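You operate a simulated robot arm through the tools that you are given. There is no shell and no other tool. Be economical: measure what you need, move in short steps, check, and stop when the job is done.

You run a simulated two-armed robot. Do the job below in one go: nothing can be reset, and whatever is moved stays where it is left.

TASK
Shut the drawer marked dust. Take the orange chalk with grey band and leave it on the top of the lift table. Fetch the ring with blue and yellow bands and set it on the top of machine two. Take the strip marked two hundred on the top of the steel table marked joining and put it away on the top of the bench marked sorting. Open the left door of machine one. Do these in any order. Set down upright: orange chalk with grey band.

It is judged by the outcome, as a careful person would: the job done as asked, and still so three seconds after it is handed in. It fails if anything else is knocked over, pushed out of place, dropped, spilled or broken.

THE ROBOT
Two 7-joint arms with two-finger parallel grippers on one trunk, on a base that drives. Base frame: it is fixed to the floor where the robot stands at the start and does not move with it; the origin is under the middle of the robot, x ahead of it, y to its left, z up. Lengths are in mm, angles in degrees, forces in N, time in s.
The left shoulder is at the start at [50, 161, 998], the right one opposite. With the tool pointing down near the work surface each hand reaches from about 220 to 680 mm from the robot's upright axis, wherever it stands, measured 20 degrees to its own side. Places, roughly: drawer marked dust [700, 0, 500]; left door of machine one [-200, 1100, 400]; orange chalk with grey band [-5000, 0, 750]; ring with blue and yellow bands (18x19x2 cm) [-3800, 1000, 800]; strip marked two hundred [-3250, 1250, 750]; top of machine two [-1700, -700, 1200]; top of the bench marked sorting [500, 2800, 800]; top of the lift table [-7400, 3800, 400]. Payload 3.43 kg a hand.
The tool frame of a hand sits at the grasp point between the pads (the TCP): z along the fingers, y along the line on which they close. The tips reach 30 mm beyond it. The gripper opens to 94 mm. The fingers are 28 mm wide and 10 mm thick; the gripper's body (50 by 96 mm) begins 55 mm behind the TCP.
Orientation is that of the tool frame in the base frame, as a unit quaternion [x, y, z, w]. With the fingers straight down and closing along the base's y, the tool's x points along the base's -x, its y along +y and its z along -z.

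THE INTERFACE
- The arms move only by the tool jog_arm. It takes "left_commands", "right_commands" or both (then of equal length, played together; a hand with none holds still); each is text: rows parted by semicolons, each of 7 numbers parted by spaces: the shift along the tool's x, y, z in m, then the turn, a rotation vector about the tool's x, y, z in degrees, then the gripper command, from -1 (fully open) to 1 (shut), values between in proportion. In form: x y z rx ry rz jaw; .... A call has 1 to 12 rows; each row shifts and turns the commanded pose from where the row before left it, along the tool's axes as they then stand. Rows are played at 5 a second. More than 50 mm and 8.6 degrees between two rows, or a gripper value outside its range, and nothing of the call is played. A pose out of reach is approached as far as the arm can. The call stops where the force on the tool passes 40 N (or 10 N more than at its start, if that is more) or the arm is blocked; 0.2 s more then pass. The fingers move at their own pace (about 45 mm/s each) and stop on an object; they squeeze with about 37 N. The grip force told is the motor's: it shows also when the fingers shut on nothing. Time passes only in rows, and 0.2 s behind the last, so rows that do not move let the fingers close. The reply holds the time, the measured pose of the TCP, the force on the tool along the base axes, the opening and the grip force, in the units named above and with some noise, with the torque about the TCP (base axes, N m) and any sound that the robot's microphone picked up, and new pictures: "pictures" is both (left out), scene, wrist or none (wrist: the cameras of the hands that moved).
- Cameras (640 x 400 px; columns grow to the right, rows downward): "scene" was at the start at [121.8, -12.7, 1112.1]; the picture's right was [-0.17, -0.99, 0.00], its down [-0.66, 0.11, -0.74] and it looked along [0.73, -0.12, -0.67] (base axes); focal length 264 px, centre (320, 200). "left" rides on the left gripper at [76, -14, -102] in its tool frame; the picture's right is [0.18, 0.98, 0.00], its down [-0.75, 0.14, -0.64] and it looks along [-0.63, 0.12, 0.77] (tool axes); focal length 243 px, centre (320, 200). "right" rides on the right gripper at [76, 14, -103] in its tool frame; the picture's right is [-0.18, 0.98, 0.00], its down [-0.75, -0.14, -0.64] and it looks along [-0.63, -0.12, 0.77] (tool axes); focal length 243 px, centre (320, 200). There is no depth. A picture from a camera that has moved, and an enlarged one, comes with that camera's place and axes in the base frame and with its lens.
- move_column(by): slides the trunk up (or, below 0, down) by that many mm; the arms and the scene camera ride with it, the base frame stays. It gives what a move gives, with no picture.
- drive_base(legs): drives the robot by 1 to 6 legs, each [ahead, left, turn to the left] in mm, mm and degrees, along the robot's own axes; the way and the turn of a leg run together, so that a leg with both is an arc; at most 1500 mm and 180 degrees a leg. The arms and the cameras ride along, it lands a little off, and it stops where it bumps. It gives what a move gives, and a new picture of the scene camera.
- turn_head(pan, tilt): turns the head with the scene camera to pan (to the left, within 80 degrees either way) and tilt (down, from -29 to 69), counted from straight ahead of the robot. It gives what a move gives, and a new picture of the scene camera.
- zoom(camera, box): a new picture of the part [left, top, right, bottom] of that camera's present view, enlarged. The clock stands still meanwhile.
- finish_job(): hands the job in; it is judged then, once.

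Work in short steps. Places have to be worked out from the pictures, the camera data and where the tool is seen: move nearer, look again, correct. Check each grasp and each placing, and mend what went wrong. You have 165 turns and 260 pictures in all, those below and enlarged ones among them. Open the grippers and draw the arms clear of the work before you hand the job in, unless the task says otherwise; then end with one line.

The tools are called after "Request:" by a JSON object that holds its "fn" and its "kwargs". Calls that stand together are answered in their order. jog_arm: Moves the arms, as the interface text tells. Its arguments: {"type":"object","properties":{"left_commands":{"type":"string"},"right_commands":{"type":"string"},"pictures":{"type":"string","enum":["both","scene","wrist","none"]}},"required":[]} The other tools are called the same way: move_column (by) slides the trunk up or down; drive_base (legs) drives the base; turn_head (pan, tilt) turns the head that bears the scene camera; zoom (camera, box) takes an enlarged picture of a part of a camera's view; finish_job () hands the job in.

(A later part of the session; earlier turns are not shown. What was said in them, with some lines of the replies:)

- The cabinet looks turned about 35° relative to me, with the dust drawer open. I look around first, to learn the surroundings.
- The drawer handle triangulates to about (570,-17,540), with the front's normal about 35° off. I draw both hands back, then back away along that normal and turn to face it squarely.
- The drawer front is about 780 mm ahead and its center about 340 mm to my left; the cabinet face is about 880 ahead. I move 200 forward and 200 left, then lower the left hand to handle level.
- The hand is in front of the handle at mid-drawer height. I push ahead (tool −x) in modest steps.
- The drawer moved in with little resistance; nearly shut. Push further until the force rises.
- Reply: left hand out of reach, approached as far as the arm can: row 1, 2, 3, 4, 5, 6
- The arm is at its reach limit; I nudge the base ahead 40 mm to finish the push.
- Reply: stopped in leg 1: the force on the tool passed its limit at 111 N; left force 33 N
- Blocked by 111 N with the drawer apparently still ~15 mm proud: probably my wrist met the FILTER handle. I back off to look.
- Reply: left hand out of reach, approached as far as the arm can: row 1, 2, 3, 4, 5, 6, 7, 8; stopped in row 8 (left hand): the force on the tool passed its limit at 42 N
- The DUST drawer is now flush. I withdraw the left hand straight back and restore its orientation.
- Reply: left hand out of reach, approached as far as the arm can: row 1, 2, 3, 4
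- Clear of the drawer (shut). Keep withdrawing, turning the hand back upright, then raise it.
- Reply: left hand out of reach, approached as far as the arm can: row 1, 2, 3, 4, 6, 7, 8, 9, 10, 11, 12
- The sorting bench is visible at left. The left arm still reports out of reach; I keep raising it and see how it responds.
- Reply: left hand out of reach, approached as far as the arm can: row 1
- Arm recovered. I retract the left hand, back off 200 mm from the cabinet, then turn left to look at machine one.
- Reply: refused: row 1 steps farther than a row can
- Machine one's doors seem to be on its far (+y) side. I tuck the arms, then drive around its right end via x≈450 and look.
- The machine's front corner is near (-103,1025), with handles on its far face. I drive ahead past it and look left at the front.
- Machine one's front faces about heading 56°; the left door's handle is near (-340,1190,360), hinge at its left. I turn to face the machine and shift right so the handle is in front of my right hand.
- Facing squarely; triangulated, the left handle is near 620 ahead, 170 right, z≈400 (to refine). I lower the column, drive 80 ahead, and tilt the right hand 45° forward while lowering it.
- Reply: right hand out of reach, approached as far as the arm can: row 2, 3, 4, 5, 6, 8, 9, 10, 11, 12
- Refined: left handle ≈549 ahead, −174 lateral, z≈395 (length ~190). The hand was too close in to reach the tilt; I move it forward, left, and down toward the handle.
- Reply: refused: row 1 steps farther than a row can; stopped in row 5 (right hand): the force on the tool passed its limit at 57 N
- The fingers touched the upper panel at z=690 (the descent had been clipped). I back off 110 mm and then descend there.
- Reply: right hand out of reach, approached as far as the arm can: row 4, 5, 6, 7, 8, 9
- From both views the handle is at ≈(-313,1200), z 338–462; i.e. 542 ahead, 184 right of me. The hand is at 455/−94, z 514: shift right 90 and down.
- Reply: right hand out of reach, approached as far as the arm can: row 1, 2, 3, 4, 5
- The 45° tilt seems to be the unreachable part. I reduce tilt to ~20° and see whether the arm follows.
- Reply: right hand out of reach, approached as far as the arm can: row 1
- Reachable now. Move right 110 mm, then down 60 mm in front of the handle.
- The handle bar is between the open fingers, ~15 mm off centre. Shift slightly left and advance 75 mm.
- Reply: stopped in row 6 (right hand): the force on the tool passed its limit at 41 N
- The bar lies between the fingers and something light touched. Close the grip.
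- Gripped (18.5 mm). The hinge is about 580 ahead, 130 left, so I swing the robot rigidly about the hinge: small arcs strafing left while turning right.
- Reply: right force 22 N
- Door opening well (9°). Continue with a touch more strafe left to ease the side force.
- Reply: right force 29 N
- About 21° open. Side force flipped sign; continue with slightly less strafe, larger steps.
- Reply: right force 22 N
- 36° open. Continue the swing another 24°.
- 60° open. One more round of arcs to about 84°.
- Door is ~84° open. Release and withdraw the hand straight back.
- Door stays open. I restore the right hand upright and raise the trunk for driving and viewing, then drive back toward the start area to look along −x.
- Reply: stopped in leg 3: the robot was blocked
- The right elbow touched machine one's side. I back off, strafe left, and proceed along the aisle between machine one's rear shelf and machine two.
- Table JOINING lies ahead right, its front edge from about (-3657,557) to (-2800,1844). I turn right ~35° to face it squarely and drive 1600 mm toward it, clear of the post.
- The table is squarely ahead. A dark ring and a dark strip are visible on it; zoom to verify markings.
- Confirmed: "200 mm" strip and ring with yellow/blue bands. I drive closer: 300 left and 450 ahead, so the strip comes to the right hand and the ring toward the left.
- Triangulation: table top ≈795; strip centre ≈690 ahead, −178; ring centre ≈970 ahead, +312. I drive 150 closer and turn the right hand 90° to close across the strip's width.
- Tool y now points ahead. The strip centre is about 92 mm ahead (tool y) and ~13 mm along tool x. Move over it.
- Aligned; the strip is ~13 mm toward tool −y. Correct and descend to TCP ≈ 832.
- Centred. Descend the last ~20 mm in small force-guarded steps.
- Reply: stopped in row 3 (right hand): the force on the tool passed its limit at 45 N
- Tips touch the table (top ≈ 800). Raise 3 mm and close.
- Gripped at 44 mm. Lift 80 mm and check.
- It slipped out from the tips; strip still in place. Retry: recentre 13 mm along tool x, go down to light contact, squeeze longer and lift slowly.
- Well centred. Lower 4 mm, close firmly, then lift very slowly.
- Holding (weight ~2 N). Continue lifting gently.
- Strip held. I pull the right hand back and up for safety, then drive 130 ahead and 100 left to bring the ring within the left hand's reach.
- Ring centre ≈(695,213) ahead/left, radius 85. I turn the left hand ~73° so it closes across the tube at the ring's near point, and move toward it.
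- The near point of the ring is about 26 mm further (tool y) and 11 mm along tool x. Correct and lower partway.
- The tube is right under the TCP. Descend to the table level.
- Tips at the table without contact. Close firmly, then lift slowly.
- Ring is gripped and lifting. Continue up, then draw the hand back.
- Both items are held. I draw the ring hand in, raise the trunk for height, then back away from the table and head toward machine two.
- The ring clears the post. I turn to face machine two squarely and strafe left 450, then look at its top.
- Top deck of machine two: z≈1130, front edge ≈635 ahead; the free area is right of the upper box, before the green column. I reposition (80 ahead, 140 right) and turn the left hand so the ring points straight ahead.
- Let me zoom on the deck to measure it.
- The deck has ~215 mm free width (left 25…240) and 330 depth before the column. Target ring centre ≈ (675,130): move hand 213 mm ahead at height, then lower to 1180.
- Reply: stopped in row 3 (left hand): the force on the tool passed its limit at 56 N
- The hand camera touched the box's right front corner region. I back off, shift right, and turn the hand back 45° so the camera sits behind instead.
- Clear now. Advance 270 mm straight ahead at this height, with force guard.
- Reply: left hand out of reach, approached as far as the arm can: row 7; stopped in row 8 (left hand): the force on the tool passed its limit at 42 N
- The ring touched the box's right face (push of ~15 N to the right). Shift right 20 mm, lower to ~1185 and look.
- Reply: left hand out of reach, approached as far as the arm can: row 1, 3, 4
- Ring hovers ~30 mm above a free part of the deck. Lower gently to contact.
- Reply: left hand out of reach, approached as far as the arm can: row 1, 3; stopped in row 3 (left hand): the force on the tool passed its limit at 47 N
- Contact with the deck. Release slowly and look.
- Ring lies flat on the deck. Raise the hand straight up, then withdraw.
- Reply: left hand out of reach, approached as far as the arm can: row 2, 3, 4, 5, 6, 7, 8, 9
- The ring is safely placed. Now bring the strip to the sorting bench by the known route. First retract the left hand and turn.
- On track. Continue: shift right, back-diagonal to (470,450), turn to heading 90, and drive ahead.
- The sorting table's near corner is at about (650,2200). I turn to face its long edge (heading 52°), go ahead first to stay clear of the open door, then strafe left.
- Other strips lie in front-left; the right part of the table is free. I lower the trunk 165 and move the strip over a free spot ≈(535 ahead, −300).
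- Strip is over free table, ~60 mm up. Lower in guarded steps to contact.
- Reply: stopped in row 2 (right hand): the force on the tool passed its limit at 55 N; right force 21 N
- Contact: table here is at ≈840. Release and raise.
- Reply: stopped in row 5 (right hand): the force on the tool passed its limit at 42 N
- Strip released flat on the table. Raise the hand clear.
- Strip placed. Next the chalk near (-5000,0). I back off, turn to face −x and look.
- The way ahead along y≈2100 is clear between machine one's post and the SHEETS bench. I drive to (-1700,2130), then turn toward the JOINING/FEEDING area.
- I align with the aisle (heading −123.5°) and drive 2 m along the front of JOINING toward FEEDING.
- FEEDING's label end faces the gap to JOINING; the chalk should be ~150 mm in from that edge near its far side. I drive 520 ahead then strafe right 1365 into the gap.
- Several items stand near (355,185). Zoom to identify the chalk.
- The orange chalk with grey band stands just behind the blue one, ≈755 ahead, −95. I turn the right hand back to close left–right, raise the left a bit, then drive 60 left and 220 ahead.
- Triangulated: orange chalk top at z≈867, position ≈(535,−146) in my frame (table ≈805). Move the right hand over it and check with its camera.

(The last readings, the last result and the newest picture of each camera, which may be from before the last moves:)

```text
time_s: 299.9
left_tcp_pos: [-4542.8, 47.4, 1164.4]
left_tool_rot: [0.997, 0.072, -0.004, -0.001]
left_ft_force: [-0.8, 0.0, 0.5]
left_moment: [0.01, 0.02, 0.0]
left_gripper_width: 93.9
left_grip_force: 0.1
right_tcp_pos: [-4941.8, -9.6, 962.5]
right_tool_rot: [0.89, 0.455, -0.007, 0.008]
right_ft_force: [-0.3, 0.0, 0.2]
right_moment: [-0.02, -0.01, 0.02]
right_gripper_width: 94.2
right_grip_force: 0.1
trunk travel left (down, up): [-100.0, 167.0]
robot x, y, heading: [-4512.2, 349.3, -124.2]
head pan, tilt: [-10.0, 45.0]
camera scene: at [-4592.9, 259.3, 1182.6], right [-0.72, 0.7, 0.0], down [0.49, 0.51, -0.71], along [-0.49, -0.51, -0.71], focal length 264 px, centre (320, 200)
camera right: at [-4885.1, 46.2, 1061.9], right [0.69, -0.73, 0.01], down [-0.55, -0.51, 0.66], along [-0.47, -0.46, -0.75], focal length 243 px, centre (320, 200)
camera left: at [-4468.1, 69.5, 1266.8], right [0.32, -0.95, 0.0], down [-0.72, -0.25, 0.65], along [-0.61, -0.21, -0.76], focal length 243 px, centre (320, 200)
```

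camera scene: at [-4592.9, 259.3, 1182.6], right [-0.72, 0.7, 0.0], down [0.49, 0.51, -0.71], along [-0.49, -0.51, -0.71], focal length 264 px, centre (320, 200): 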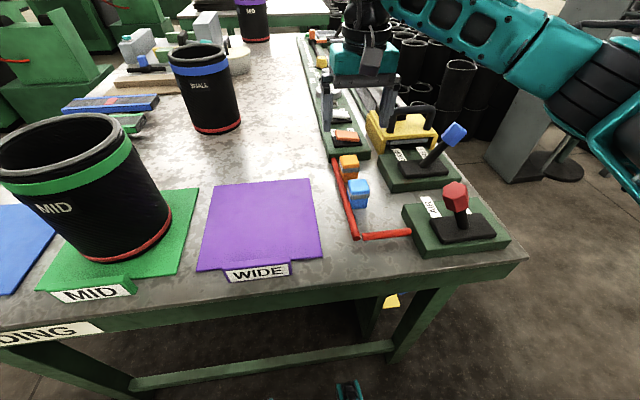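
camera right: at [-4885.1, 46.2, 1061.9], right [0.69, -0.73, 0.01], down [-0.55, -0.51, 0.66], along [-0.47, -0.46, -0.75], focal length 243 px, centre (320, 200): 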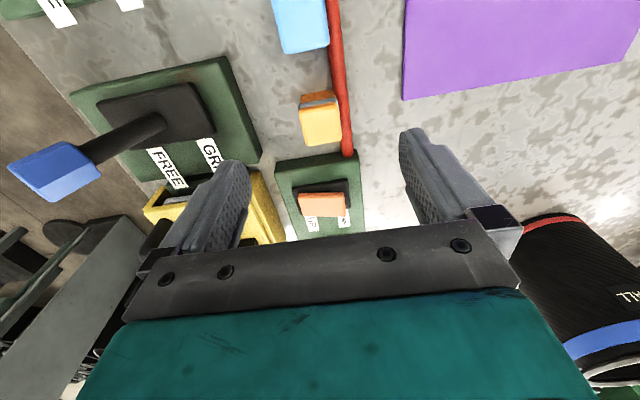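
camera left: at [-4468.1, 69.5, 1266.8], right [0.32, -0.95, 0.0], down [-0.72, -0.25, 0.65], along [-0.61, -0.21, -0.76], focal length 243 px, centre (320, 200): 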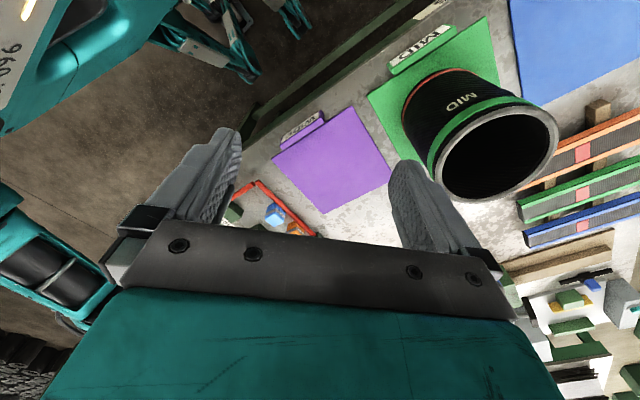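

The chalk is ~8 mm further ahead. Narrow the opening to ~70 mm, correct, and descend partway.

Request:
{"fn": "jog_arm", "kwargs": {"right_commands": "-0.008 0.001 0 0 0 0 -0.5;0 0 0.03 0 0 0 -0.5;0 0 0.03 0 0 0 -0.5;0 0 0 0 0 0 -0.5", "pictures": "both"}}

Request:
{"fn": "zoom", "kwargs": {"camera": "scene", "box": [290, 60, 490, 250]}}

```text
time_s: 300.9
left_tcp_pos: [-4543.9, 46.8, 1164.9]
left_tool_rot: [0.997, 0.072, -0.003, -0.001]
left_ft_force: [-0.1, 0.3, -0.1]
left_moment: [0.0, 0.02, 0.01]
left_gripper_width: 94.1
left_grip_force: 0.0
right_tcp_pos: [-4944.0, -18.5, 902.8]
right_tool_rot: [0.891, 0.455, -0.006, 0.009]
right_ft_force: [0.4, -0.1, 1.1]
right_moment: [0.06, 0.0, -0.03]
right_gripper_width: 70.6
right_grip_force: 0.0
trunk travel left (down, up): [-100.0, 167.0]
robot x, y, heading: [-4511.2, 353.8, -124.3]
head pan, tilt: [-10.0, 45.0]
camera scene: at [-4592.9, 259.3, 1182.6], right [-0.72, 0.7, 0.0], down [0.49, 0.51, -0.71], along [-0.49, -0.51, -0.71], focal length 264 px, centre (320, 200)
camera right: at [-4888.5, 37.7, 1001.6], right [0.69, -0.72, 0.01], down [-0.55, -0.51, 0.66], along [-0.47, -0.46, -0.76], focal length 243 px, centre (320, 200)
```

scene: 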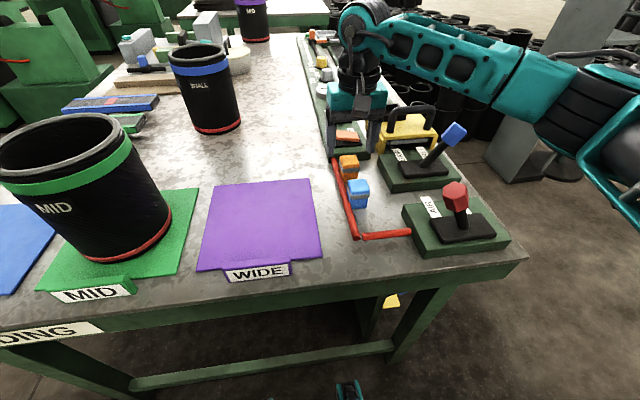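
right: 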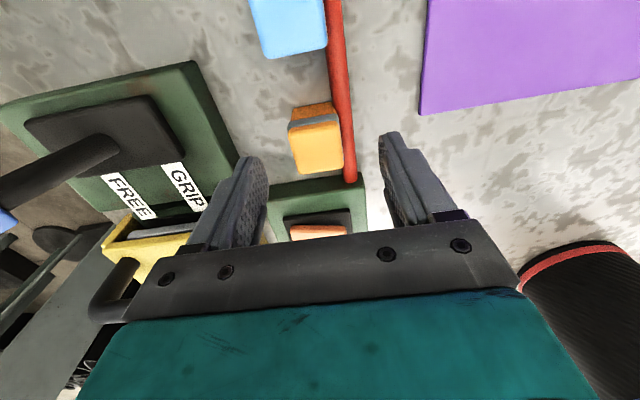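

```text
2.11 times, centred on (390, 155) of scene
camera zoom: at [-4592.9, 259.3, 1182.6], right [-0.72, 0.7, 0.0], down [0.49, 0.51, -0.71], along [-0.49, -0.51, -0.71], focal length 556 px, centre (173, 295)
```

zoom: 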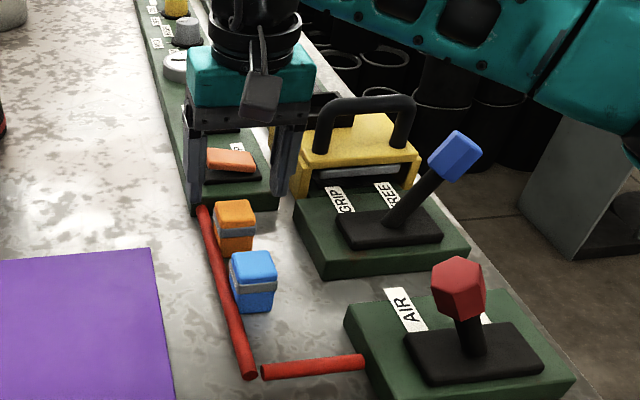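

Aligned within ~5 mm. Descend to TCP ≈ 850 so the tips stay above the red stick.

Request:
{"fn": "jog_arm", "kwargs": {"right_commands": "0.005 -0.001 0.015 0 0 0 -0.5;0 0 0.02 0 0 0 -0.5;0 0 0.016 0 0 0 -0.5;0 0 0 0 0 0 -0.5", "pictures": "both"}}

Request:
{"fn": "zoom", "kwargs": {"camera": "scene", "box": [290, 60, 490, 250]}}

```text
time_s: 301.9
left_tcp_pos: [-4542.4, 45.2, 1165.7]
left_tool_rot: [0.997, 0.072, -0.004, 0.0]
left_ft_force: [0.4, -0.6, 0.4]
left_moment: [-0.03, 0.0, -0.04]
left_gripper_width: 93.8
left_grip_force: 0.1
right_tcp_pos: [-4943.2, -13.3, 850.4]
right_tool_rot: [0.891, 0.455, -0.006, 0.009]
right_ft_force: [-0.2, 0.1, 0.0]
right_moment: [0.0, -0.03, 0.02]
right_gripper_width: 70.6
right_grip_force: 0.0
trunk travel left (down, up): [-100.0, 167.0]
robot x, y, heading: [-4512.5, 349.5, -124.6]
head pan, tilt: [-10.0, 45.0]
camera scene: at [-4592.9, 259.3, 1182.6], right [-0.72, 0.7, 0.0], down [0.49, 0.51, -0.71], along [-0.49, -0.51, -0.71], focal length 264 px, centre (320, 200)
camera right: at [-4886.7, 41.9, 950.4], right [0.69, -0.73, 0.01], down [-0.55, -0.51, 0.66], along [-0.47, -0.46, -0.75], focal length 243 px, centre (320, 200)
```

scene: 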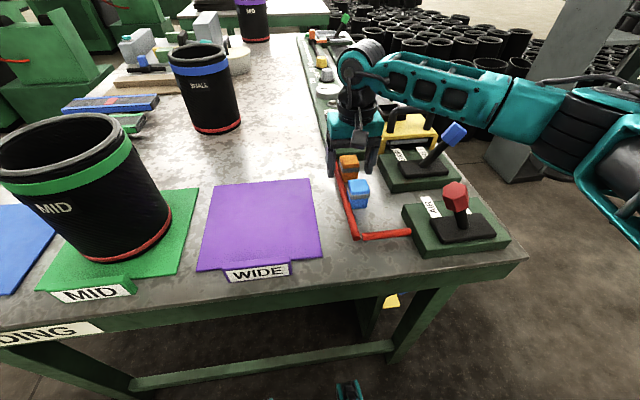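
right: 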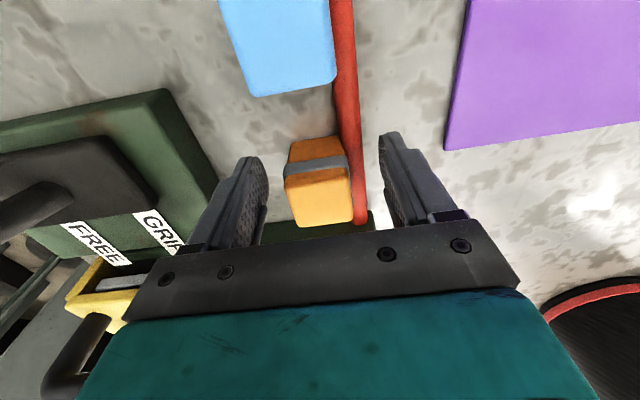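

```text
2.11 times, centred on (390, 155) of scene
camera zoom: at [-4592.9, 259.3, 1182.6], right [-0.72, 0.7, 0.0], down [0.49, 0.51, -0.71], along [-0.49, -0.51, -0.71], focal length 556 px, centre (173, 295)
```

zoom: 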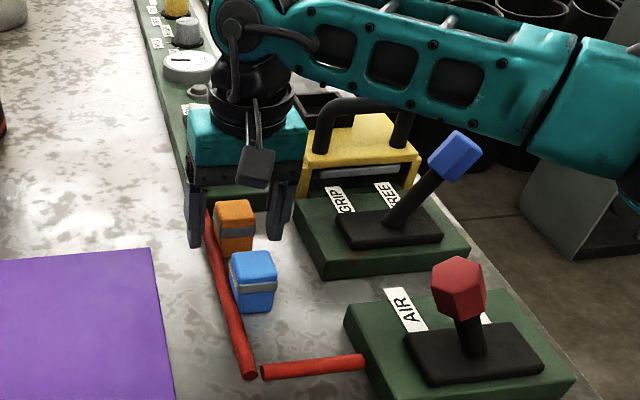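

The chalk is centered between the fingers. Close and lift slowly.

Request:
{"fn": "jog_arm", "kwargs": {"right_commands": "0 0 0 0 0 0 0;0 0 0 0 0 0 0.5;0 0 0 0 0 0 1;0 0 0 0 0 0 1;0 0 0 0 0 0 1;0 0 0 0 0 0 1;0 0 -0.005 0 0 0 1;0 0 -0.008 0 0 0 1;0 0 -0.015 0 0 0 1;0 0 -0.02 0 0 0 1;0 0 -0.02 0 0 0 1;0 0 -0.02 0 0 0 1", "pictures": "both"}}

```text
time_s: 304.5
left_tcp_pos: [-4543.8, 46.6, 1165.0]
left_tool_rot: [0.997, 0.073, -0.003, -0.001]
left_ft_force: [-0.3, -0.4, -0.2]
left_moment: [0.01, 0.01, 0.03]
left_gripper_width: 94.0
left_grip_force: 0.0
right_tcp_pos: [-4942.0, -12.0, 939.8]
right_tool_rot: [0.891, 0.455, -0.007, 0.009]
right_ft_force: [-0.4, 0.5, -0.7]
right_moment: [-0.01, -0.02, 0.04]
right_gripper_width: 39.5
right_grip_force: 36.6
trunk travel left (down, up): [-100.0, 167.0]
robot x, y, heading: [-4513.8, 351.4, -124.4]
head pan, tilt: [-10.0, 45.0]
camera scene: at [-4592.8, 259.3, 1182.5], right [-0.72, 0.7, 0.0], down [0.49, 0.51, -0.71], along [-0.49, -0.51, -0.71], focal length 264 px, centre (320, 200)
camera right: at [-4886.4, 43.6, 1038.8], right [0.69, -0.73, 0.01], down [-0.55, -0.51, 0.66], along [-0.47, -0.46, -0.76], focal length 243 px, centre (320, 200)
```

scene: 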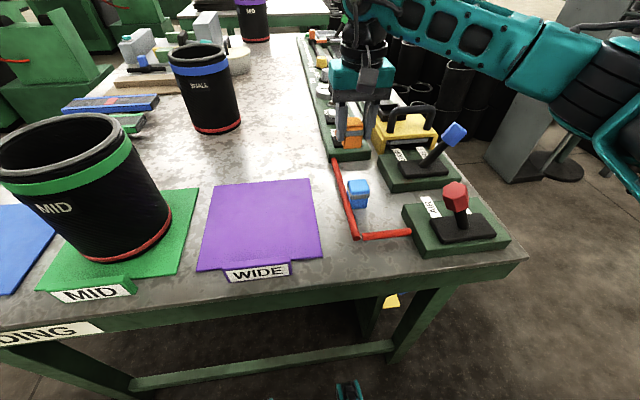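
right: 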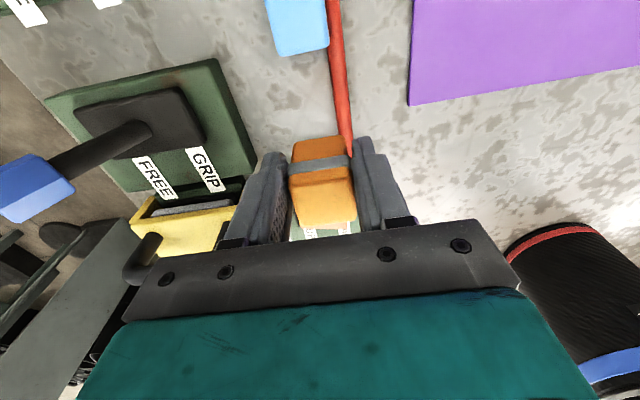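

Chalk held upright. Raise, draw in, back out of the table, then turn right toward the lift table direction and look.

Request:
{"fn": "jog_arm", "kwargs": {"right_commands": "0 0 -0.03 0 0 0 1;0 0 -0.03 0 0 0 1;0.03 0 -0.02 0 0 0 1;0.03 0 0 0 0 0 1;0.03 0 0 0 0 0 1", "pictures": "none"}}

Request:
{"fn": "drive_base", "kwargs": {"legs": [[-210, 0, 0], [0, 0, -90]]}}

Request:
{"fn": "turn_head", "kwargs": {"pan": 0, "tilt": 12}}

```text
time_s: 305.7
left_tcp_pos: [-4543.6, 46.5, 1164.3]
left_tool_rot: [0.997, 0.073, -0.004, -0.001]
left_ft_force: [-0.6, -0.2, 0.1]
left_moment: [-0.01, -0.01, 0.05]
left_gripper_width: 94.1
left_grip_force: 0.1
right_tcp_pos: [-4889.4, 63.9, 1018.6]
right_tool_rot: [0.89, 0.455, -0.008, 0.009]
right_ft_force: [0.6, 0.1, -1.0]
right_moment: [0.0, -0.03, 0.03]
right_gripper_width: 39.6
right_grip_force: 37.0
trunk travel left (down, up): [-100.0, 167.0]
robot x, y, heading: [-4510.7, 347.2, -124.2]
head pan, tilt: [-10.0, 45.0]
```

```text
time_s: 311.1
left_tcp_pos: [-4699.2, 542.5, 1165.2]
left_tool_rot: [0.768, -0.641, -0.002, -0.003]
left_ft_force: [-0.4, -0.4, -0.2]
left_moment: [-0.01, 0.02, -0.01]
left_gripper_width: 94.3
left_grip_force: 0.1
right_tcp_pos: [-4695.0, 889.3, 1017.0]
right_tool_rot: [0.957, -0.291, -0.01, 0.001]
right_ft_force: [0.5, 0.6, -1.1]
right_moment: [0.01, -0.03, 0.0]
right_gripper_width: 39.3
right_grip_force: 37.0
trunk travel left (down, up): [-100.0, 167.0]
robot x, y, heading: [-4395.2, 523.6, 148.1]
head pan, tilt: [-10.0, 45.0]
camera scene: at [-4489.9, 600.5, 1182.5], right [0.67, 0.74, 0.0], down [0.52, -0.47, -0.71], along [-0.52, 0.47, -0.71], focal length 264 px, centre (320, 200)
```

scene: 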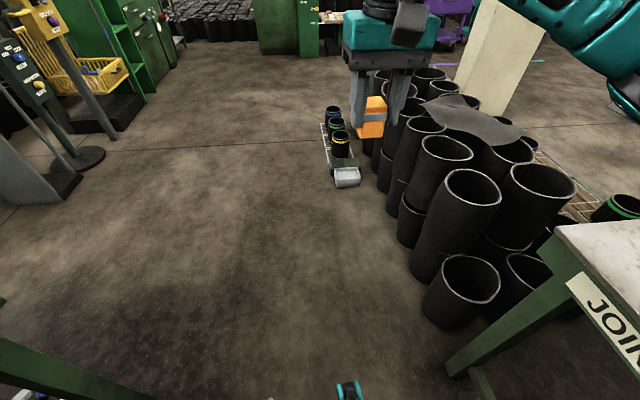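

```text
time_s: 312.1
left_tcp_pos: [-4699.3, 542.8, 1163.9]
left_tool_rot: [0.768, -0.641, -0.003, -0.003]
left_ft_force: [-0.9, -0.1, 0.2]
left_moment: [-0.01, 0.03, -0.02]
left_gripper_width: 93.8
left_grip_force: 0.1
right_tcp_pos: [-4694.8, 888.6, 1016.8]
right_tool_rot: [0.957, -0.289, -0.01, 0.001]
right_ft_force: [-0.1, 0.4, -1.0]
right_moment: [-0.02, -0.02, 0.01]
right_gripper_width: 39.2
right_grip_force: 36.6
trunk travel left (down, up): [-100.0, 167.0]
robot x, y, heading: [-4396.0, 524.1, 147.9]
head pan, tilt: [0.0, 12.0]
camera scene: at [-4508.6, 595.5, 1234.2], right [0.53, 0.85, 0.0], down [0.18, -0.11, -0.98], along [-0.83, 0.52, -0.21], focal length 264 px, centre (320, 200)
```

scene: 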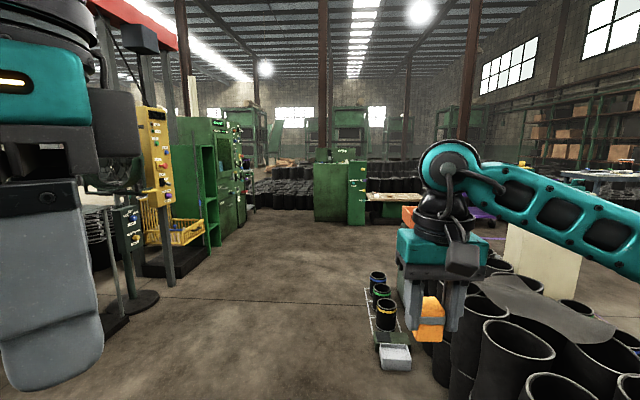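

The lift table should appear near column ~395. Zoom there.

Request:
{"fn": "zoom", "kwargs": {"camera": "scene", "box": [300, 140, 500, 270]}}

```text
3.08 times, centred on (400, 205) of scene
camera zoom: at [-4508.6, 595.5, 1234.2], right [0.53, 0.85, 0.0], down [0.18, -0.11, -0.98], along [-0.83, 0.52, -0.21], focal length 813 px, centre (74, 185)
```

zoom: 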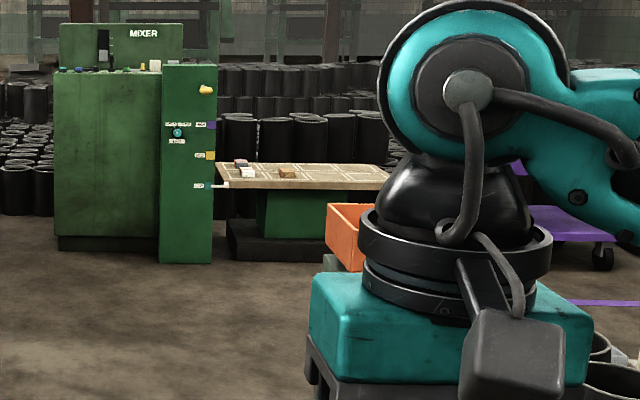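

The beige-topped table on a green pedestal by the MIXER matches the lift table (~(-7300,3700)). I strafe left 250 to clear the small rack and drive ahead 2.5 m.

Request:
{"fn": "drive_base", "kwargs": {"legs": [[0, 250, 0], [1300, 0, 0], [1200, 0, 0], [0, 0, -30]]}}

Request:
{"fn": "turn_head", "kwargs": {"pan": 0, "tilt": 20}}

```text
time_s: 328.1
left_tcp_pos: [-6889.7, 1817.0, 1165.2]
left_tool_rot: [-0.573, 0.82, 0.001, 0.003]
left_ft_force: [-0.6, 0.3, -0.7]
left_moment: [0.02, 0.03, 0.01]
left_gripper_width: 94.1
left_grip_force: 0.2
right_tcp_pos: [-6711.1, 2112.6, 1016.6]
right_tool_rot: [0.846, -0.533, -0.011, -0.001]
right_ft_force: [0.3, -0.1, -0.5]
right_moment: [-0.01, -0.03, 0.02]
right_gripper_width: 39.3
right_grip_force: 37.3
trunk travel left (down, up): [-100.0, 167.0]
robot x, y, heading: [-6634.6, 1645.7, 117.5]
head pan, tilt: [0.0, 12.0]
camera scene: at [-6698.8, 1765.2, 1234.2], right [0.89, 0.46, 0.0], down [0.1, -0.18, -0.98], along [-0.45, 0.87, -0.21], focal length 264 px, centre (320, 200)
```

scene: 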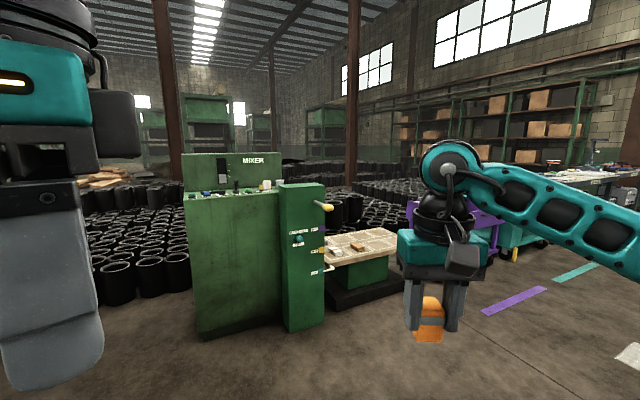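

```text
time_s: 328.8
left_tcp_pos: [-6889.1, 1815.6, 1165.5]
left_tool_rot: [-0.573, 0.82, 0.002, 0.004]
left_ft_force: [-0.1, 0.1, -0.3]
left_moment: [0.0, -0.01, 0.0]
left_gripper_width: 94.1
left_grip_force: 0.1
right_tcp_pos: [-6709.8, 2111.8, 1017.6]
right_tool_rot: [0.847, -0.531, -0.01, -0.001]
right_ft_force: [0.7, 0.5, -0.8]
right_moment: [0.03, -0.03, 0.01]
right_gripper_width: 39.2
right_grip_force: 37.1
trunk travel left (down, up): [-100.0, 167.0]
robot x, y, heading: [-6639.6, 1644.7, 117.4]
head pan, tilt: [0.0, 20.0]
camera scene: at [-6698.8, 1765.0, 1221.3], right [0.89, 0.46, 0.0], down [0.16, -0.3, -0.94], along [-0.43, 0.83, -0.34], focal length 264 px, centre (320, 200)
```

scene: 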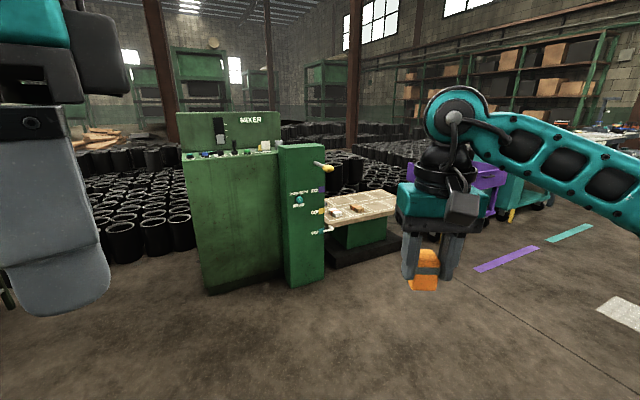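

The lift table's front edge runs from about (-7438,3271) to (-7072,3892). I turn to heading 146.5°, strafe right and approach to about 0.7 m.

Request:
{"fn": "drive_base", "kwargs": {"legs": [[0, 0, 29.1], [0, -1194, 0], [750, 0, 0]]}}

Request:
{"fn": "turn_head", "kwargs": {"pan": 0, "tilt": 40}}

```text
time_s: 335.8
left_tcp_pos: [-6632.7, 2137.7, 1164.3]
left_tool_rot: [0.761, -0.648, -0.003, -0.003]
left_ft_force: [0.0, 0.0, 1.2]
left_moment: [0.02, 0.01, 0.01]
left_gripper_width: 94.0
left_grip_force: 0.1
right_tcp_pos: [-6620.2, 2483.0, 1017.2]
right_tool_rot: [0.953, -0.301, -0.01, 0.001]
right_ft_force: [0.9, -0.3, -0.7]
right_moment: [-0.02, -0.04, 0.01]
right_gripper_width: 39.7
right_grip_force: 36.9
trunk travel left (down, up): [-100.0, 167.0]
robot x, y, heading: [-6327.4, 2111.8, 146.8]
head pan, tilt: [0.0, 20.0]
stopped in leg 2: the robot was blocked; the commanded pose is now the measured one
camera scene: at [-6440.0, 2186.8, 1221.2], right [0.55, 0.83, 0.0], down [0.29, -0.19, -0.94], along [-0.78, 0.52, -0.34], focal length 264 px, centre (320, 200)
```

scene: 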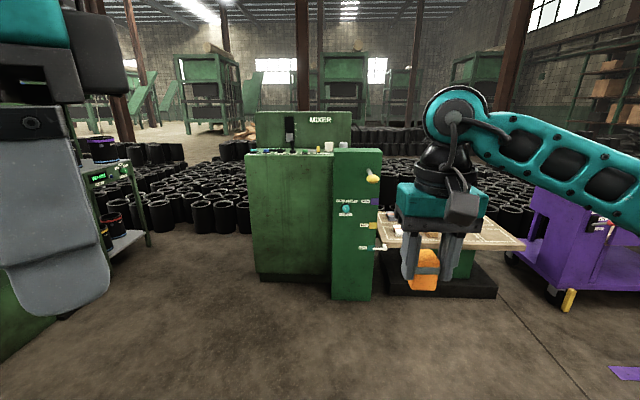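

```text
time_s: 336.7
left_tcp_pos: [-6632.7, 2138.4, 1165.3]
left_tool_rot: [0.761, -0.649, -0.002, -0.004]
left_ft_force: [0.0, 0.2, 0.5]
left_moment: [-0.04, 0.01, 0.0]
left_gripper_width: 93.9
left_grip_force: 0.1
right_tcp_pos: [-6619.5, 2483.5, 1017.4]
right_tool_rot: [0.953, -0.302, -0.011, 0.002]
right_ft_force: [0.6, -0.1, -0.6]
right_moment: [0.01, -0.01, 0.0]
right_gripper_width: 39.4
right_grip_force: 37.5
trunk travel left (down, up): [-100.0, 167.0]
robot x, y, heading: [-6327.0, 2115.4, 146.8]
head pan, tilt: [0.0, 40.0]
camera scene: at [-6433.1, 2182.4, 1189.9], right [0.55, 0.83, 0.0], down [0.54, -0.35, -0.77], along [-0.64, 0.42, -0.64], focal length 264 px, centre (320, 200)
```

scene: 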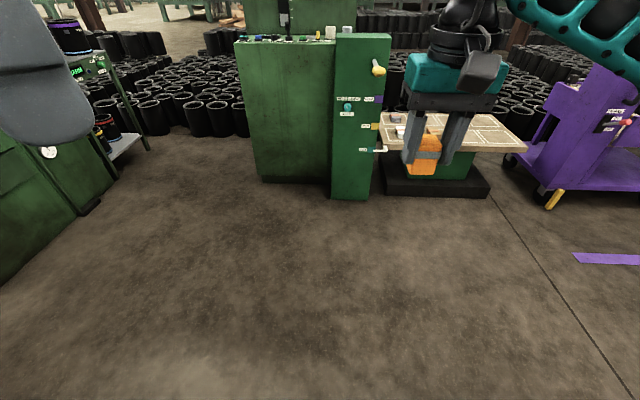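

Strafe was blocked by something on my right. Look there.

Request:
{"fn": "turn_head", "kwargs": {"pan": -75, "tilt": 45}}

```text
time_s: 338.1
left_tcp_pos: [-6631.5, 2137.4, 1166.3]
left_tool_rot: [0.762, -0.648, -0.002, -0.003]
left_ft_force: [0.2, 0.0, -1.0]
left_moment: [0.01, -0.01, -0.03]
left_gripper_width: 94.1
left_grip_force: 0.1
right_tcp_pos: [-6620.5, 2483.7, 1017.4]
right_tool_rot: [0.953, -0.301, -0.011, 0.001]
right_ft_force: [0.7, -0.2, -1.7]
right_moment: [0.0, -0.01, 0.0]
right_gripper_width: 39.3
right_grip_force: 37.4
trunk travel left (down, up): [-100.0, 167.0]
robot x, y, heading: [-6327.5, 2112.6, 146.7]
head pan, tilt: [-75.0, 45.0]
camera scene: at [-6336.5, 2212.8, 1182.6], right [0.95, -0.31, 0.0], down [-0.22, -0.67, -0.71], along [0.22, 0.67, -0.71], focal length 264 px, centre (320, 200)
```

scene: 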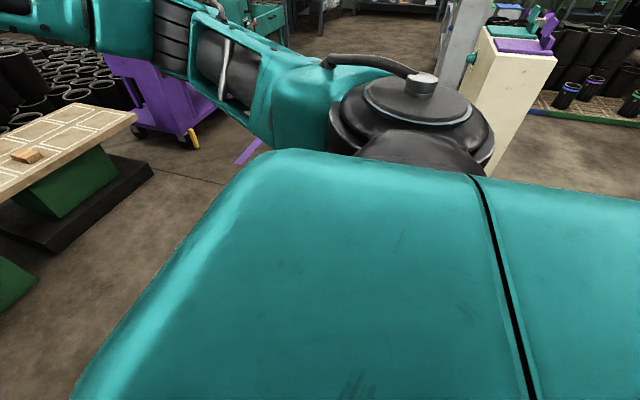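

Probably the small spool rack behind-right. I go ahead 350 away from it and then look back.

Request:
{"fn": "drive_base", "kwargs": {"legs": [[350, 60, 0]]}}

Request:
{"fn": "turn_head", "kwargs": {"pan": -80, "tilt": 30}}

```text
time_s: 340.4
left_tcp_pos: [-6956.4, 2281.5, 1164.6]
left_tool_rot: [0.761, -0.648, -0.001, -0.003]
left_ft_force: [0.2, 1.2, -0.7]
left_moment: [0.0, -0.01, 0.0]
left_gripper_width: 94.1
left_grip_force: 0.1
right_tcp_pos: [-6945.3, 2626.9, 1017.5]
right_tool_rot: [0.953, -0.302, -0.011, 0.001]
right_ft_force: [-0.1, -1.0, -1.7]
right_moment: [-0.05, 0.03, 0.01]
right_gripper_width: 39.3
right_grip_force: 37.2
trunk travel left (down, up): [-100.0, 167.0]
robot x, y, heading: [-6651.3, 2255.1, 146.7]
head pan, tilt: [-75.0, 45.0]
camera scene: at [-6661.9, 2356.0, 1182.5], right [0.95, -0.32, 0.0], down [-0.22, -0.67, -0.71], along [0.22, 0.67, -0.71], focal length 264 px, centre (320, 200)
```

scene: 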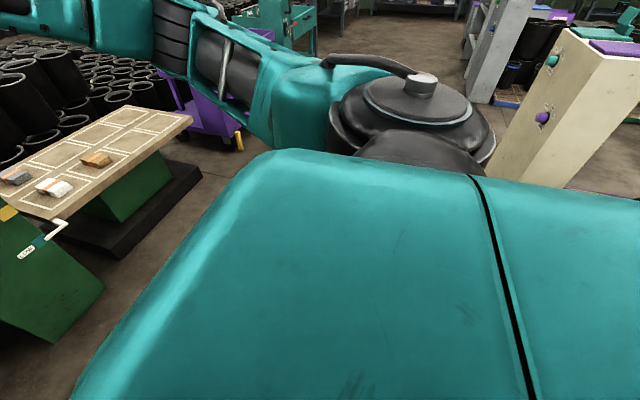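

```text
time_s: 341.2
left_tcp_pos: [-6955.5, 2281.9, 1165.1]
left_tool_rot: [0.761, -0.649, -0.003, -0.003]
left_ft_force: [-0.2, 0.1, 0.9]
left_moment: [0.01, 0.01, 0.02]
left_gripper_width: 94.2
left_grip_force: 0.1
right_tcp_pos: [-6945.1, 2627.2, 1019.0]
right_tool_rot: [0.953, -0.302, -0.01, 0.001]
right_ft_force: [-0.2, -1.5, -2.0]
right_moment: [-0.04, -0.02, -0.01]
right_gripper_width: 39.7
right_grip_force: 37.0
trunk travel left (down, up): [-100.0, 167.0]
robot x, y, heading: [-6649.0, 2251.7, 146.9]
head pan, tilt: [-80.0, 30.0]
camera scene: at [-6651.3, 2361.8, 1205.1], right [0.92, -0.4, 0.0], down [-0.2, -0.46, -0.87], along [0.34, 0.79, -0.5], focal length 264 px, centre (320, 200)
```

scene: 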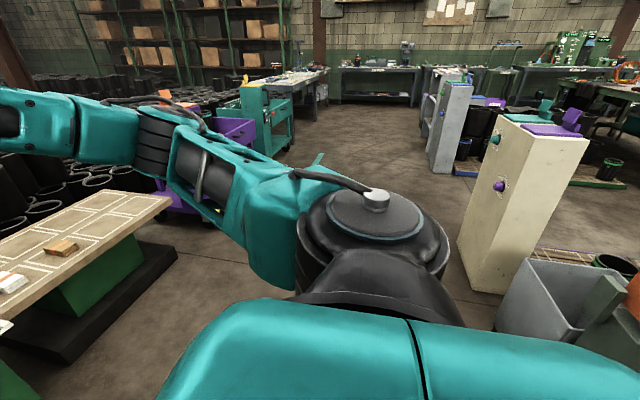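

I see a grey bin and an orange one on something at right-rear – that's what I bumped. Zoom to check it is undisturbed.

Request:
{"fn": "zoom", "kwargs": {"camera": "scene", "box": [440, 160, 640, 360]}}

```text
2.00 times, centred on (540, 260) of scene
camera zoom: at [-6651.3, 2361.8, 1205.1], right [0.92, -0.4, 0.0], down [-0.2, -0.46, -0.87], along [0.34, 0.79, -0.5], focal length 528 px, centre (-120, 80)
```

zoom: 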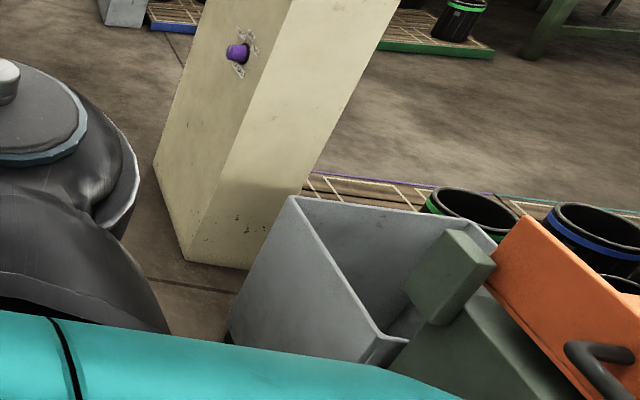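

It looks intact (a heavy unit). I take a diagonal path well left of it to the front of the lift table.

Request:
{"fn": "drive_base", "kwargs": {"legs": [[280, -350, 0], [208, -347, 0]]}}

Request:
{"fn": "turn_head", "kwargs": {"pan": 0, "tilt": 42}}

```text
time_s: 348.1
left_tcp_pos: [-6980.6, 3133.2, 1165.0]
left_tool_rot: [0.761, -0.649, -0.002, -0.003]
left_ft_force: [0.5, -0.2, 0.4]
left_moment: [0.02, 0.02, 0.0]
left_gripper_width: 94.3
left_grip_force: 0.1
right_tcp_pos: [-6970.2, 3478.3, 1017.7]
right_tool_rot: [0.954, -0.301, -0.01, 0.002]
right_ft_force: [-0.3, -0.1, -1.6]
right_moment: [0.0, 0.0, 0.03]
right_gripper_width: 39.5
right_grip_force: 37.7
trunk travel left (down, up): [-100.0, 167.0]
robot x, y, heading: [-6676.8, 3108.7, 146.8]
head pan, tilt: [-80.0, 30.0]
camera scene: at [-6676.0, 3213.1, 1205.1], right [0.92, -0.4, 0.0], down [-0.2, -0.46, -0.87], along [0.34, 0.79, -0.5], focal length 264 px, centre (320, 200)
```

scene: 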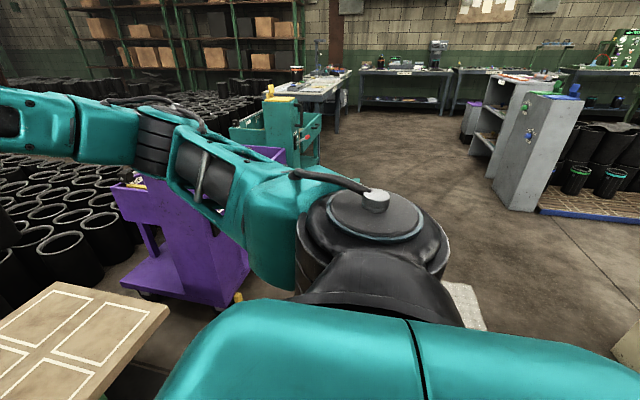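

```text
time_s: 349.6
left_tcp_pos: [-6981.1, 3131.7, 1164.7]
left_tool_rot: [0.761, -0.649, -0.002, -0.002]
left_ft_force: [-0.1, -0.5, 0.5]
left_moment: [-0.02, 0.01, 0.01]
left_gripper_width: 94.0
left_grip_force: 0.1
right_tcp_pos: [-6970.0, 3477.7, 1017.4]
right_tool_rot: [0.954, -0.301, -0.011, 0.002]
right_ft_force: [-0.5, 0.2, -1.5]
right_moment: [-0.02, -0.04, 0.0]
right_gripper_width: 39.3
right_grip_force: 37.7
trunk travel left (down, up): [-100.0, 167.0]
robot x, y, heading: [-6677.8, 3108.1, 146.7]
head pan, tilt: [0.0, 42.0]
camera scene: at [-6781.7, 3176.0, 1186.9], right [0.55, 0.83, 0.0], down [0.56, -0.37, -0.74], along [-0.62, 0.41, -0.67], focal length 264 px, centre (320, 200)
```

scene: 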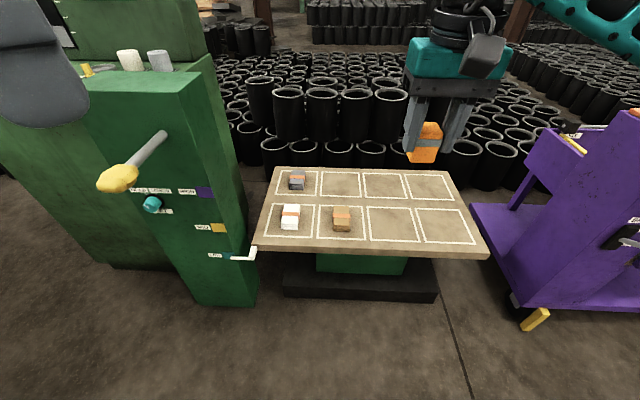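

The lift table has outlined cells with other chalks. I'll put the orange one in an empty front cell (third from left). I drive 100 right and 310 ahead, lower the trunk, and bring the hand over the cell.

Request:
{"fn": "drive_base", "kwargs": {"legs": [[0, -100, 0], [310, 0, 0]]}}

Request:
{"fn": "move_column", "kwargs": {"by": -100}}

Request:
{"fn": "jog_arm", "kwargs": {"right_commands": "-0.03 0 0.03 0 0 0 1;-0.03 0 0.03 0 0 0 1;-0.03 0 0.03 0 0 0 1;0 0 0.04 0 0 0 1;0 0 0.04 0 0 0 1;0 0 0.04 0 0 0 1;0 0 0.04 0 0 0 1;0 0 0.03 0 0 0 1;0 0 0 0 0 0 1"}}

```text
time_s: 352.8
left_tcp_pos: [-7185.6, 3385.6, 1164.5]
left_tool_rot: [0.761, -0.649, -0.002, -0.003]
left_ft_force: [-0.4, 0.0, 0.6]
left_moment: [-0.01, -0.02, 0.01]
left_gripper_width: 93.9
left_grip_force: 0.1
right_tcp_pos: [-7174.5, 3730.9, 1016.6]
right_tool_rot: [0.954, -0.301, -0.01, 0.001]
right_ft_force: [-0.4, 0.2, -0.7]
right_moment: [0.02, -0.02, 0.03]
right_gripper_width: 39.3
right_grip_force: 37.3
trunk travel left (down, up): [-100.0, 167.0]
robot x, y, heading: [-6886.1, 3360.3, 146.7]
head pan, tilt: [0.0, 42.0]
camera scene: at [-6986.3, 3429.5, 1186.8], right [0.55, 0.83, 0.0], down [0.56, -0.37, -0.74], along [-0.62, 0.41, -0.67], focal length 264 px, centre (320, 200)
```

scene: 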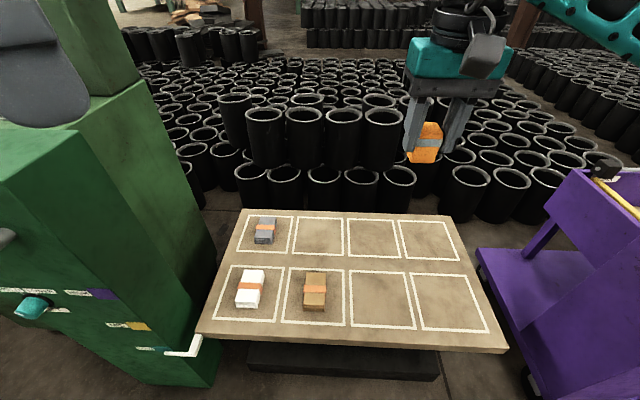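

```text
time_s: 354.1
left_tcp_pos: [-7185.3, 3386.0, 1065.4]
left_tool_rot: [0.761, -0.649, -0.002, -0.003]
left_ft_force: [-0.5, -0.1, -0.4]
left_moment: [-0.01, -0.04, -0.01]
left_gripper_width: 93.8
left_grip_force: 0.0
right_tcp_pos: [-7173.6, 3730.9, 916.9]
right_tool_rot: [0.953, -0.302, -0.011, 0.001]
right_ft_force: [-0.1, 0.3, -1.2]
right_moment: [-0.01, 0.0, -0.02]
right_gripper_width: 39.2
right_grip_force: 37.0
trunk travel left (down, up): [0.0, 267.0]
robot x, y, heading: [-6879.8, 3359.9, 146.6]
head pan, tilt: [0.0, 42.0]
```

```text
time_s: 356.1
left_tcp_pos: [-7186.0, 3385.9, 1065.4]
left_tool_rot: [0.761, -0.648, -0.002, -0.003]
left_ft_force: [0.5, -0.2, 0.8]
left_moment: [0.02, -0.04, -0.01]
left_gripper_width: 94.0
left_grip_force: 0.0
right_tcp_pos: [-7253.7, 3783.4, 639.8]
right_tool_rot: [0.953, -0.302, -0.011, 0.001]
right_ft_force: [-0.3, -0.3, -0.6]
right_moment: [-0.02, 0.03, -0.01]
right_gripper_width: 39.3
right_grip_force: 37.2
trunk travel left (down, up): [0.0, 267.0]
robot x, y, heading: [-6883.7, 3359.6, 146.7]
head pan, tilt: [0.0, 42.0]
camera scene: at [-6986.0, 3429.4, 1086.9], right [0.55, 0.83, 0.0], down [0.56, -0.37, -0.74], along [-0.62, 0.41, -0.67], focal length 264 px, centre (320, 200)
camera right: at [-7198.4, 3727.1, 739.5], right [-0.72, -0.7, 0.01], down [-0.52, 0.55, 0.66], along [-0.47, 0.46, -0.75], focal length 243 px, centre (320, 200)
```

scene: 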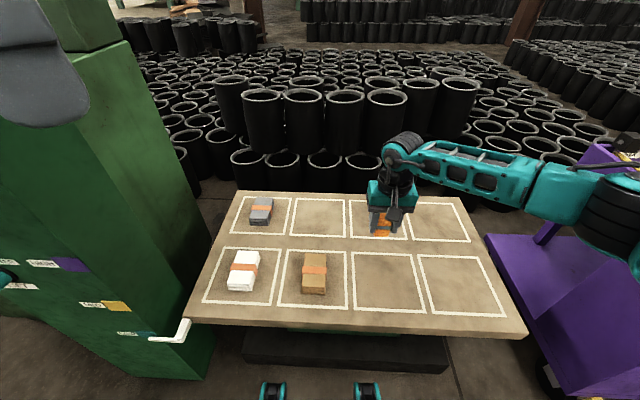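
right: 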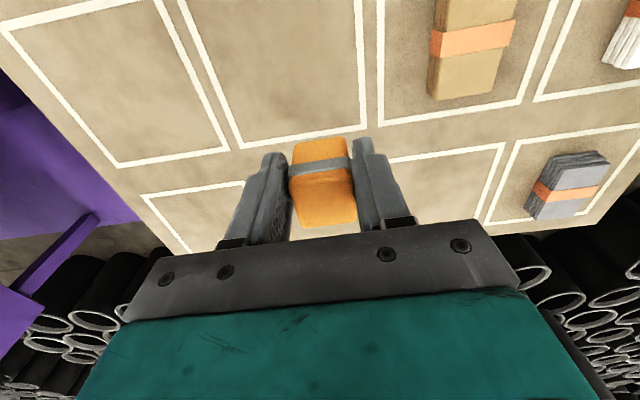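

Table top triangulates to z≈391; the target cell centre is ~45 mm to the right of the hand. Shift and descend to about 470.

Request:
{"fn": "jog_arm", "kwargs": {"right_commands": "0 -0.023 0 0 0 0 1;0 -0.022 0 0 0 0 1;0 0 0.035 0 0 0 1;0 0 0.035 0 0 0 1;0 0 0.035 0 0 0 1;0 0 0.035 0 0 0 1;0 0 0.03 0 0 0 1;0 0 0 0 0 0 1"}}

```text
time_s: 357.9
left_tcp_pos: [-7184.8, 3384.2, 1065.5]
left_tool_rot: [0.761, -0.649, -0.003, -0.004]
left_ft_force: [0.6, 0.1, -0.1]
left_moment: [-0.02, 0.0, 0.05]
left_gripper_width: 93.8
left_grip_force: 0.1
right_tcp_pos: [-7231.7, 3820.7, 469.3]
right_tool_rot: [0.954, -0.3, -0.012, 0.0]
right_ft_force: [1.8, -1.2, 9.4]
right_moment: [0.05, -0.06, -0.01]
right_gripper_width: 39.6
right_grip_force: 37.6
trunk travel left (down, up): [0.0, 267.0]
robot x, y, heading: [-6878.5, 3359.7, 146.6]
head pan, tilt: [0.0, 42.0]
camera scene: at [-6985.5, 3428.7, 1087.2], right [0.55, 0.83, 0.0], down [0.56, -0.37, -0.74], along [-0.62, 0.41, -0.67], focal length 264 px, centre (320, 200)
camera right: at [-7175.7, 3765.2, 570.2], right [-0.71, -0.7, 0.01], down [-0.52, 0.54, 0.66], along [-0.47, 0.46, -0.75], focal length 243 px, centre (320, 200)
```

scene: 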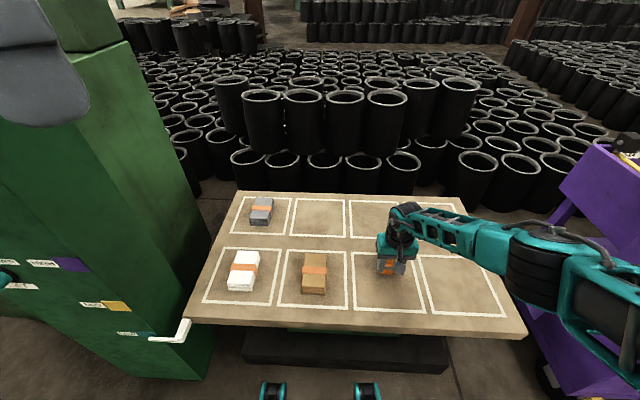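
right: 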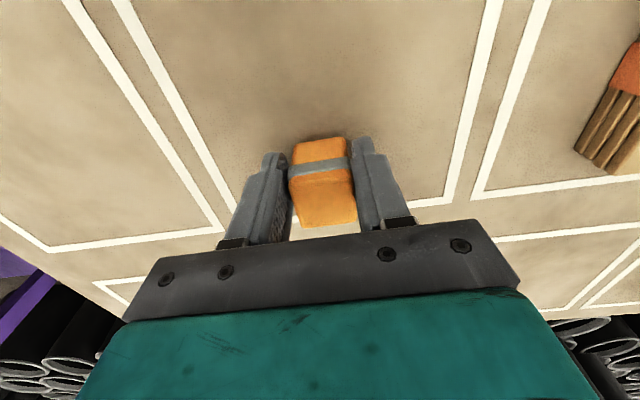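

Light contact (9 N up): the chalk rests on the table, upright within the cell. Release gently.

Request:
{"fn": "jog_arm", "kwargs": {"right_commands": "0 0 0 0 0 0 0.5;0 0 0 0 0 0 0.1;0 0 0 0 0 0 -0.2;0 0 0 0 0 0 -0.5;0 0 0 0 0 0 -0.5;0 0 0 0 0 0 -0.5", "pictures": "wrist"}}

```text
time_s: 359.4
left_tcp_pos: [-7185.1, 3385.2, 1064.6]
left_tool_rot: [0.761, -0.649, -0.002, -0.003]
left_ft_force: [0.1, -0.8, 0.5]
left_moment: [0.02, 0.01, 0.01]
left_gripper_width: 94.2
left_grip_force: 0.0
right_tcp_pos: [-7230.4, 3822.6, 469.1]
right_tool_rot: [0.953, -0.301, -0.011, 0.002]
right_ft_force: [-0.4, -0.3, 0.3]
right_moment: [-0.02, -0.01, 0.0]
right_gripper_width: 70.7
right_grip_force: 0.1
trunk travel left (down, up): [0.0, 267.0]
robot x, y, heading: [-6884.8, 3361.4, 146.4]
head pan, tilt: [0.0, 42.0]
camera right: at [-7175.2, 3765.3, 569.1], right [-0.72, -0.7, 0.01], down [-0.52, 0.55, 0.66], along [-0.47, 0.46, -0.75], focal length 243 px, centre (320, 200)
```

right: 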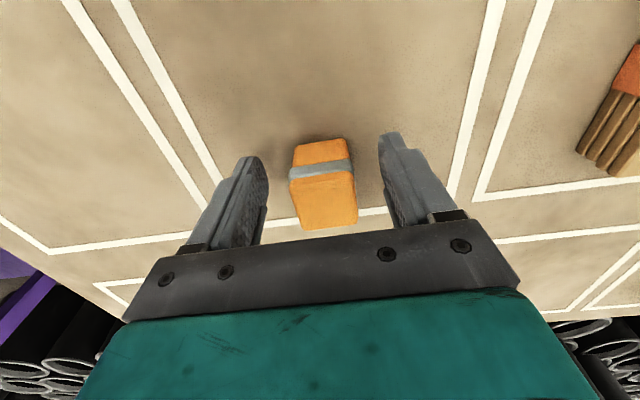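

Standing upright. Raise the hand straight up and draw back, then view.

Request:
{"fn": "jog_arm", "kwargs": {"right_commands": "0 0 -0.02 0 0 0 -0.5;0 0 -0.04 0 0 0 -0.5;0 0 -0.04 0 0 0 -0.5;0 0 -0.04 0 0 0 -1;0 0 -0.04 0 0 0 -1;0 0 -0.04 0 0 0 -1;0 0 -0.04 0 0 0 -1;0.03 0 -0.03 0 0 0 -1;0.03 0 -0.03 0 0 0 -1;0.03 0 -0.03 0 0 0 -1", "pictures": "none"}}

Request:
{"fn": "zoom", "kwargs": {"camera": "scene", "box": [180, 180, 540, 380]}}

```text
time_s: 361.6
left_tcp_pos: [-7185.5, 3387.1, 1065.6]
left_tool_rot: [0.761, -0.649, -0.002, -0.004]
left_ft_force: [0.3, 0.1, 0.7]
left_moment: [-0.03, -0.02, 0.05]
left_gripper_width: 94.1
left_grip_force: 0.1
right_tcp_pos: [-7149.8, 3768.2, 818.3]
right_tool_rot: [0.953, -0.302, -0.01, 0.001]
right_ft_force: [-0.3, -0.5, -0.4]
right_moment: [0.03, 0.02, -0.01]
right_gripper_width: 93.7
right_grip_force: 0.1
trunk travel left (down, up): [0.0, 267.0]
robot x, y, heading: [-6880.2, 3361.4, 146.6]
head pan, tilt: [0.0, 42.0]
```

```text
1.78 times, centred on (360, 280) of scene
camera zoom: at [-6985.9, 3429.3, 1086.9], right [0.55, 0.83, 0.0], down [0.56, -0.37, -0.74], along [-0.62, 0.41, -0.67], focal length 470 px, centre (249, 58)
```

zoom: 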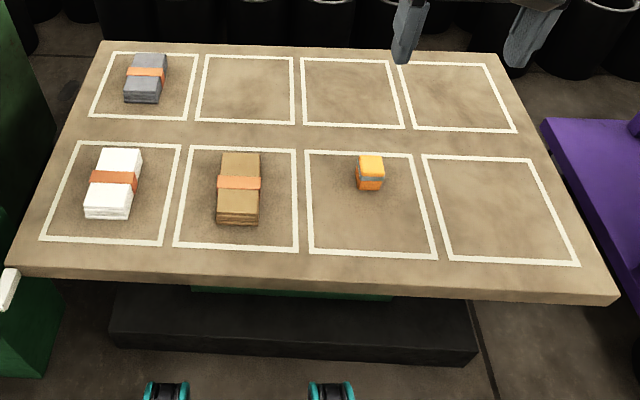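

The chalk stands upright in its cell, others untouched. Back the robot off a little with grippers open.

Request:
{"fn": "drive_base", "kwargs": {"legs": [[-300, 0, 0]]}}

```text
time_s: 363.6
left_tcp_pos: [-6935.5, 3220.1, 1065.8]
left_tool_rot: [0.762, -0.648, -0.002, -0.003]
left_ft_force: [-0.1, 0.4, 0.2]
left_moment: [-0.02, 0.02, 0.01]
left_gripper_width: 93.7
left_grip_force: 0.0
right_tcp_pos: [-6902.1, 3603.0, 817.6]
right_tool_rot: [0.954, -0.299, -0.012, 0.001]
right_ft_force: [0.3, -0.4, 0.4]
right_moment: [0.02, 0.01, 0.02]
right_gripper_width: 94.1
right_grip_force: 0.0
trunk travel left (down, up): [0.0, 267.0]
robot x, y, heading: [-6631.8, 3194.1, 146.8]
head pan, tilt: [0.0, 42.0]
camera scene: at [-6736.4, 3264.9, 1086.9], right [0.55, 0.84, 0.0], down [0.56, -0.37, -0.74], along [-0.62, 0.41, -0.67], focal length 264 px, centre (320, 200)
```

scene: 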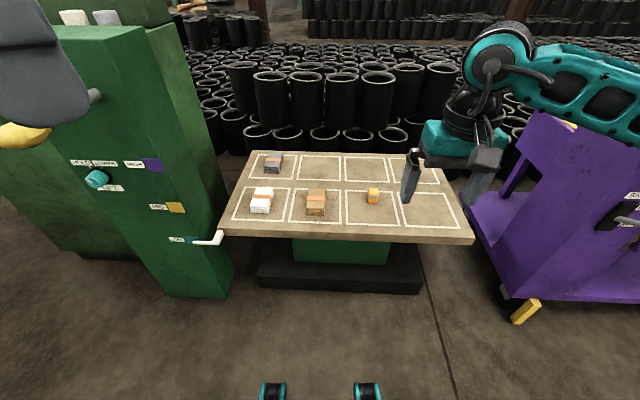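

All five parts are done and the hands are clear; I hand in.

Request:
{"fn": "finish_job", "kwargs": {}}

```text
The job is handed in.
```

I finished all five tasks and handed in the job: the dust drawer is shut, machine one's left door is open about 84°, the ring is on machine two, the 200 mm strip is on the sorting bench, and the orange chalk stands upright on the lift table. On the way I bumped machine one's side and the unit with the grey and orange bins near the lift table, touched machine two's upper box, and dropped the strip once a short way back onto the joining table; I saw nothing tipped or shifted, but I could not check whether that unit moved slightly.
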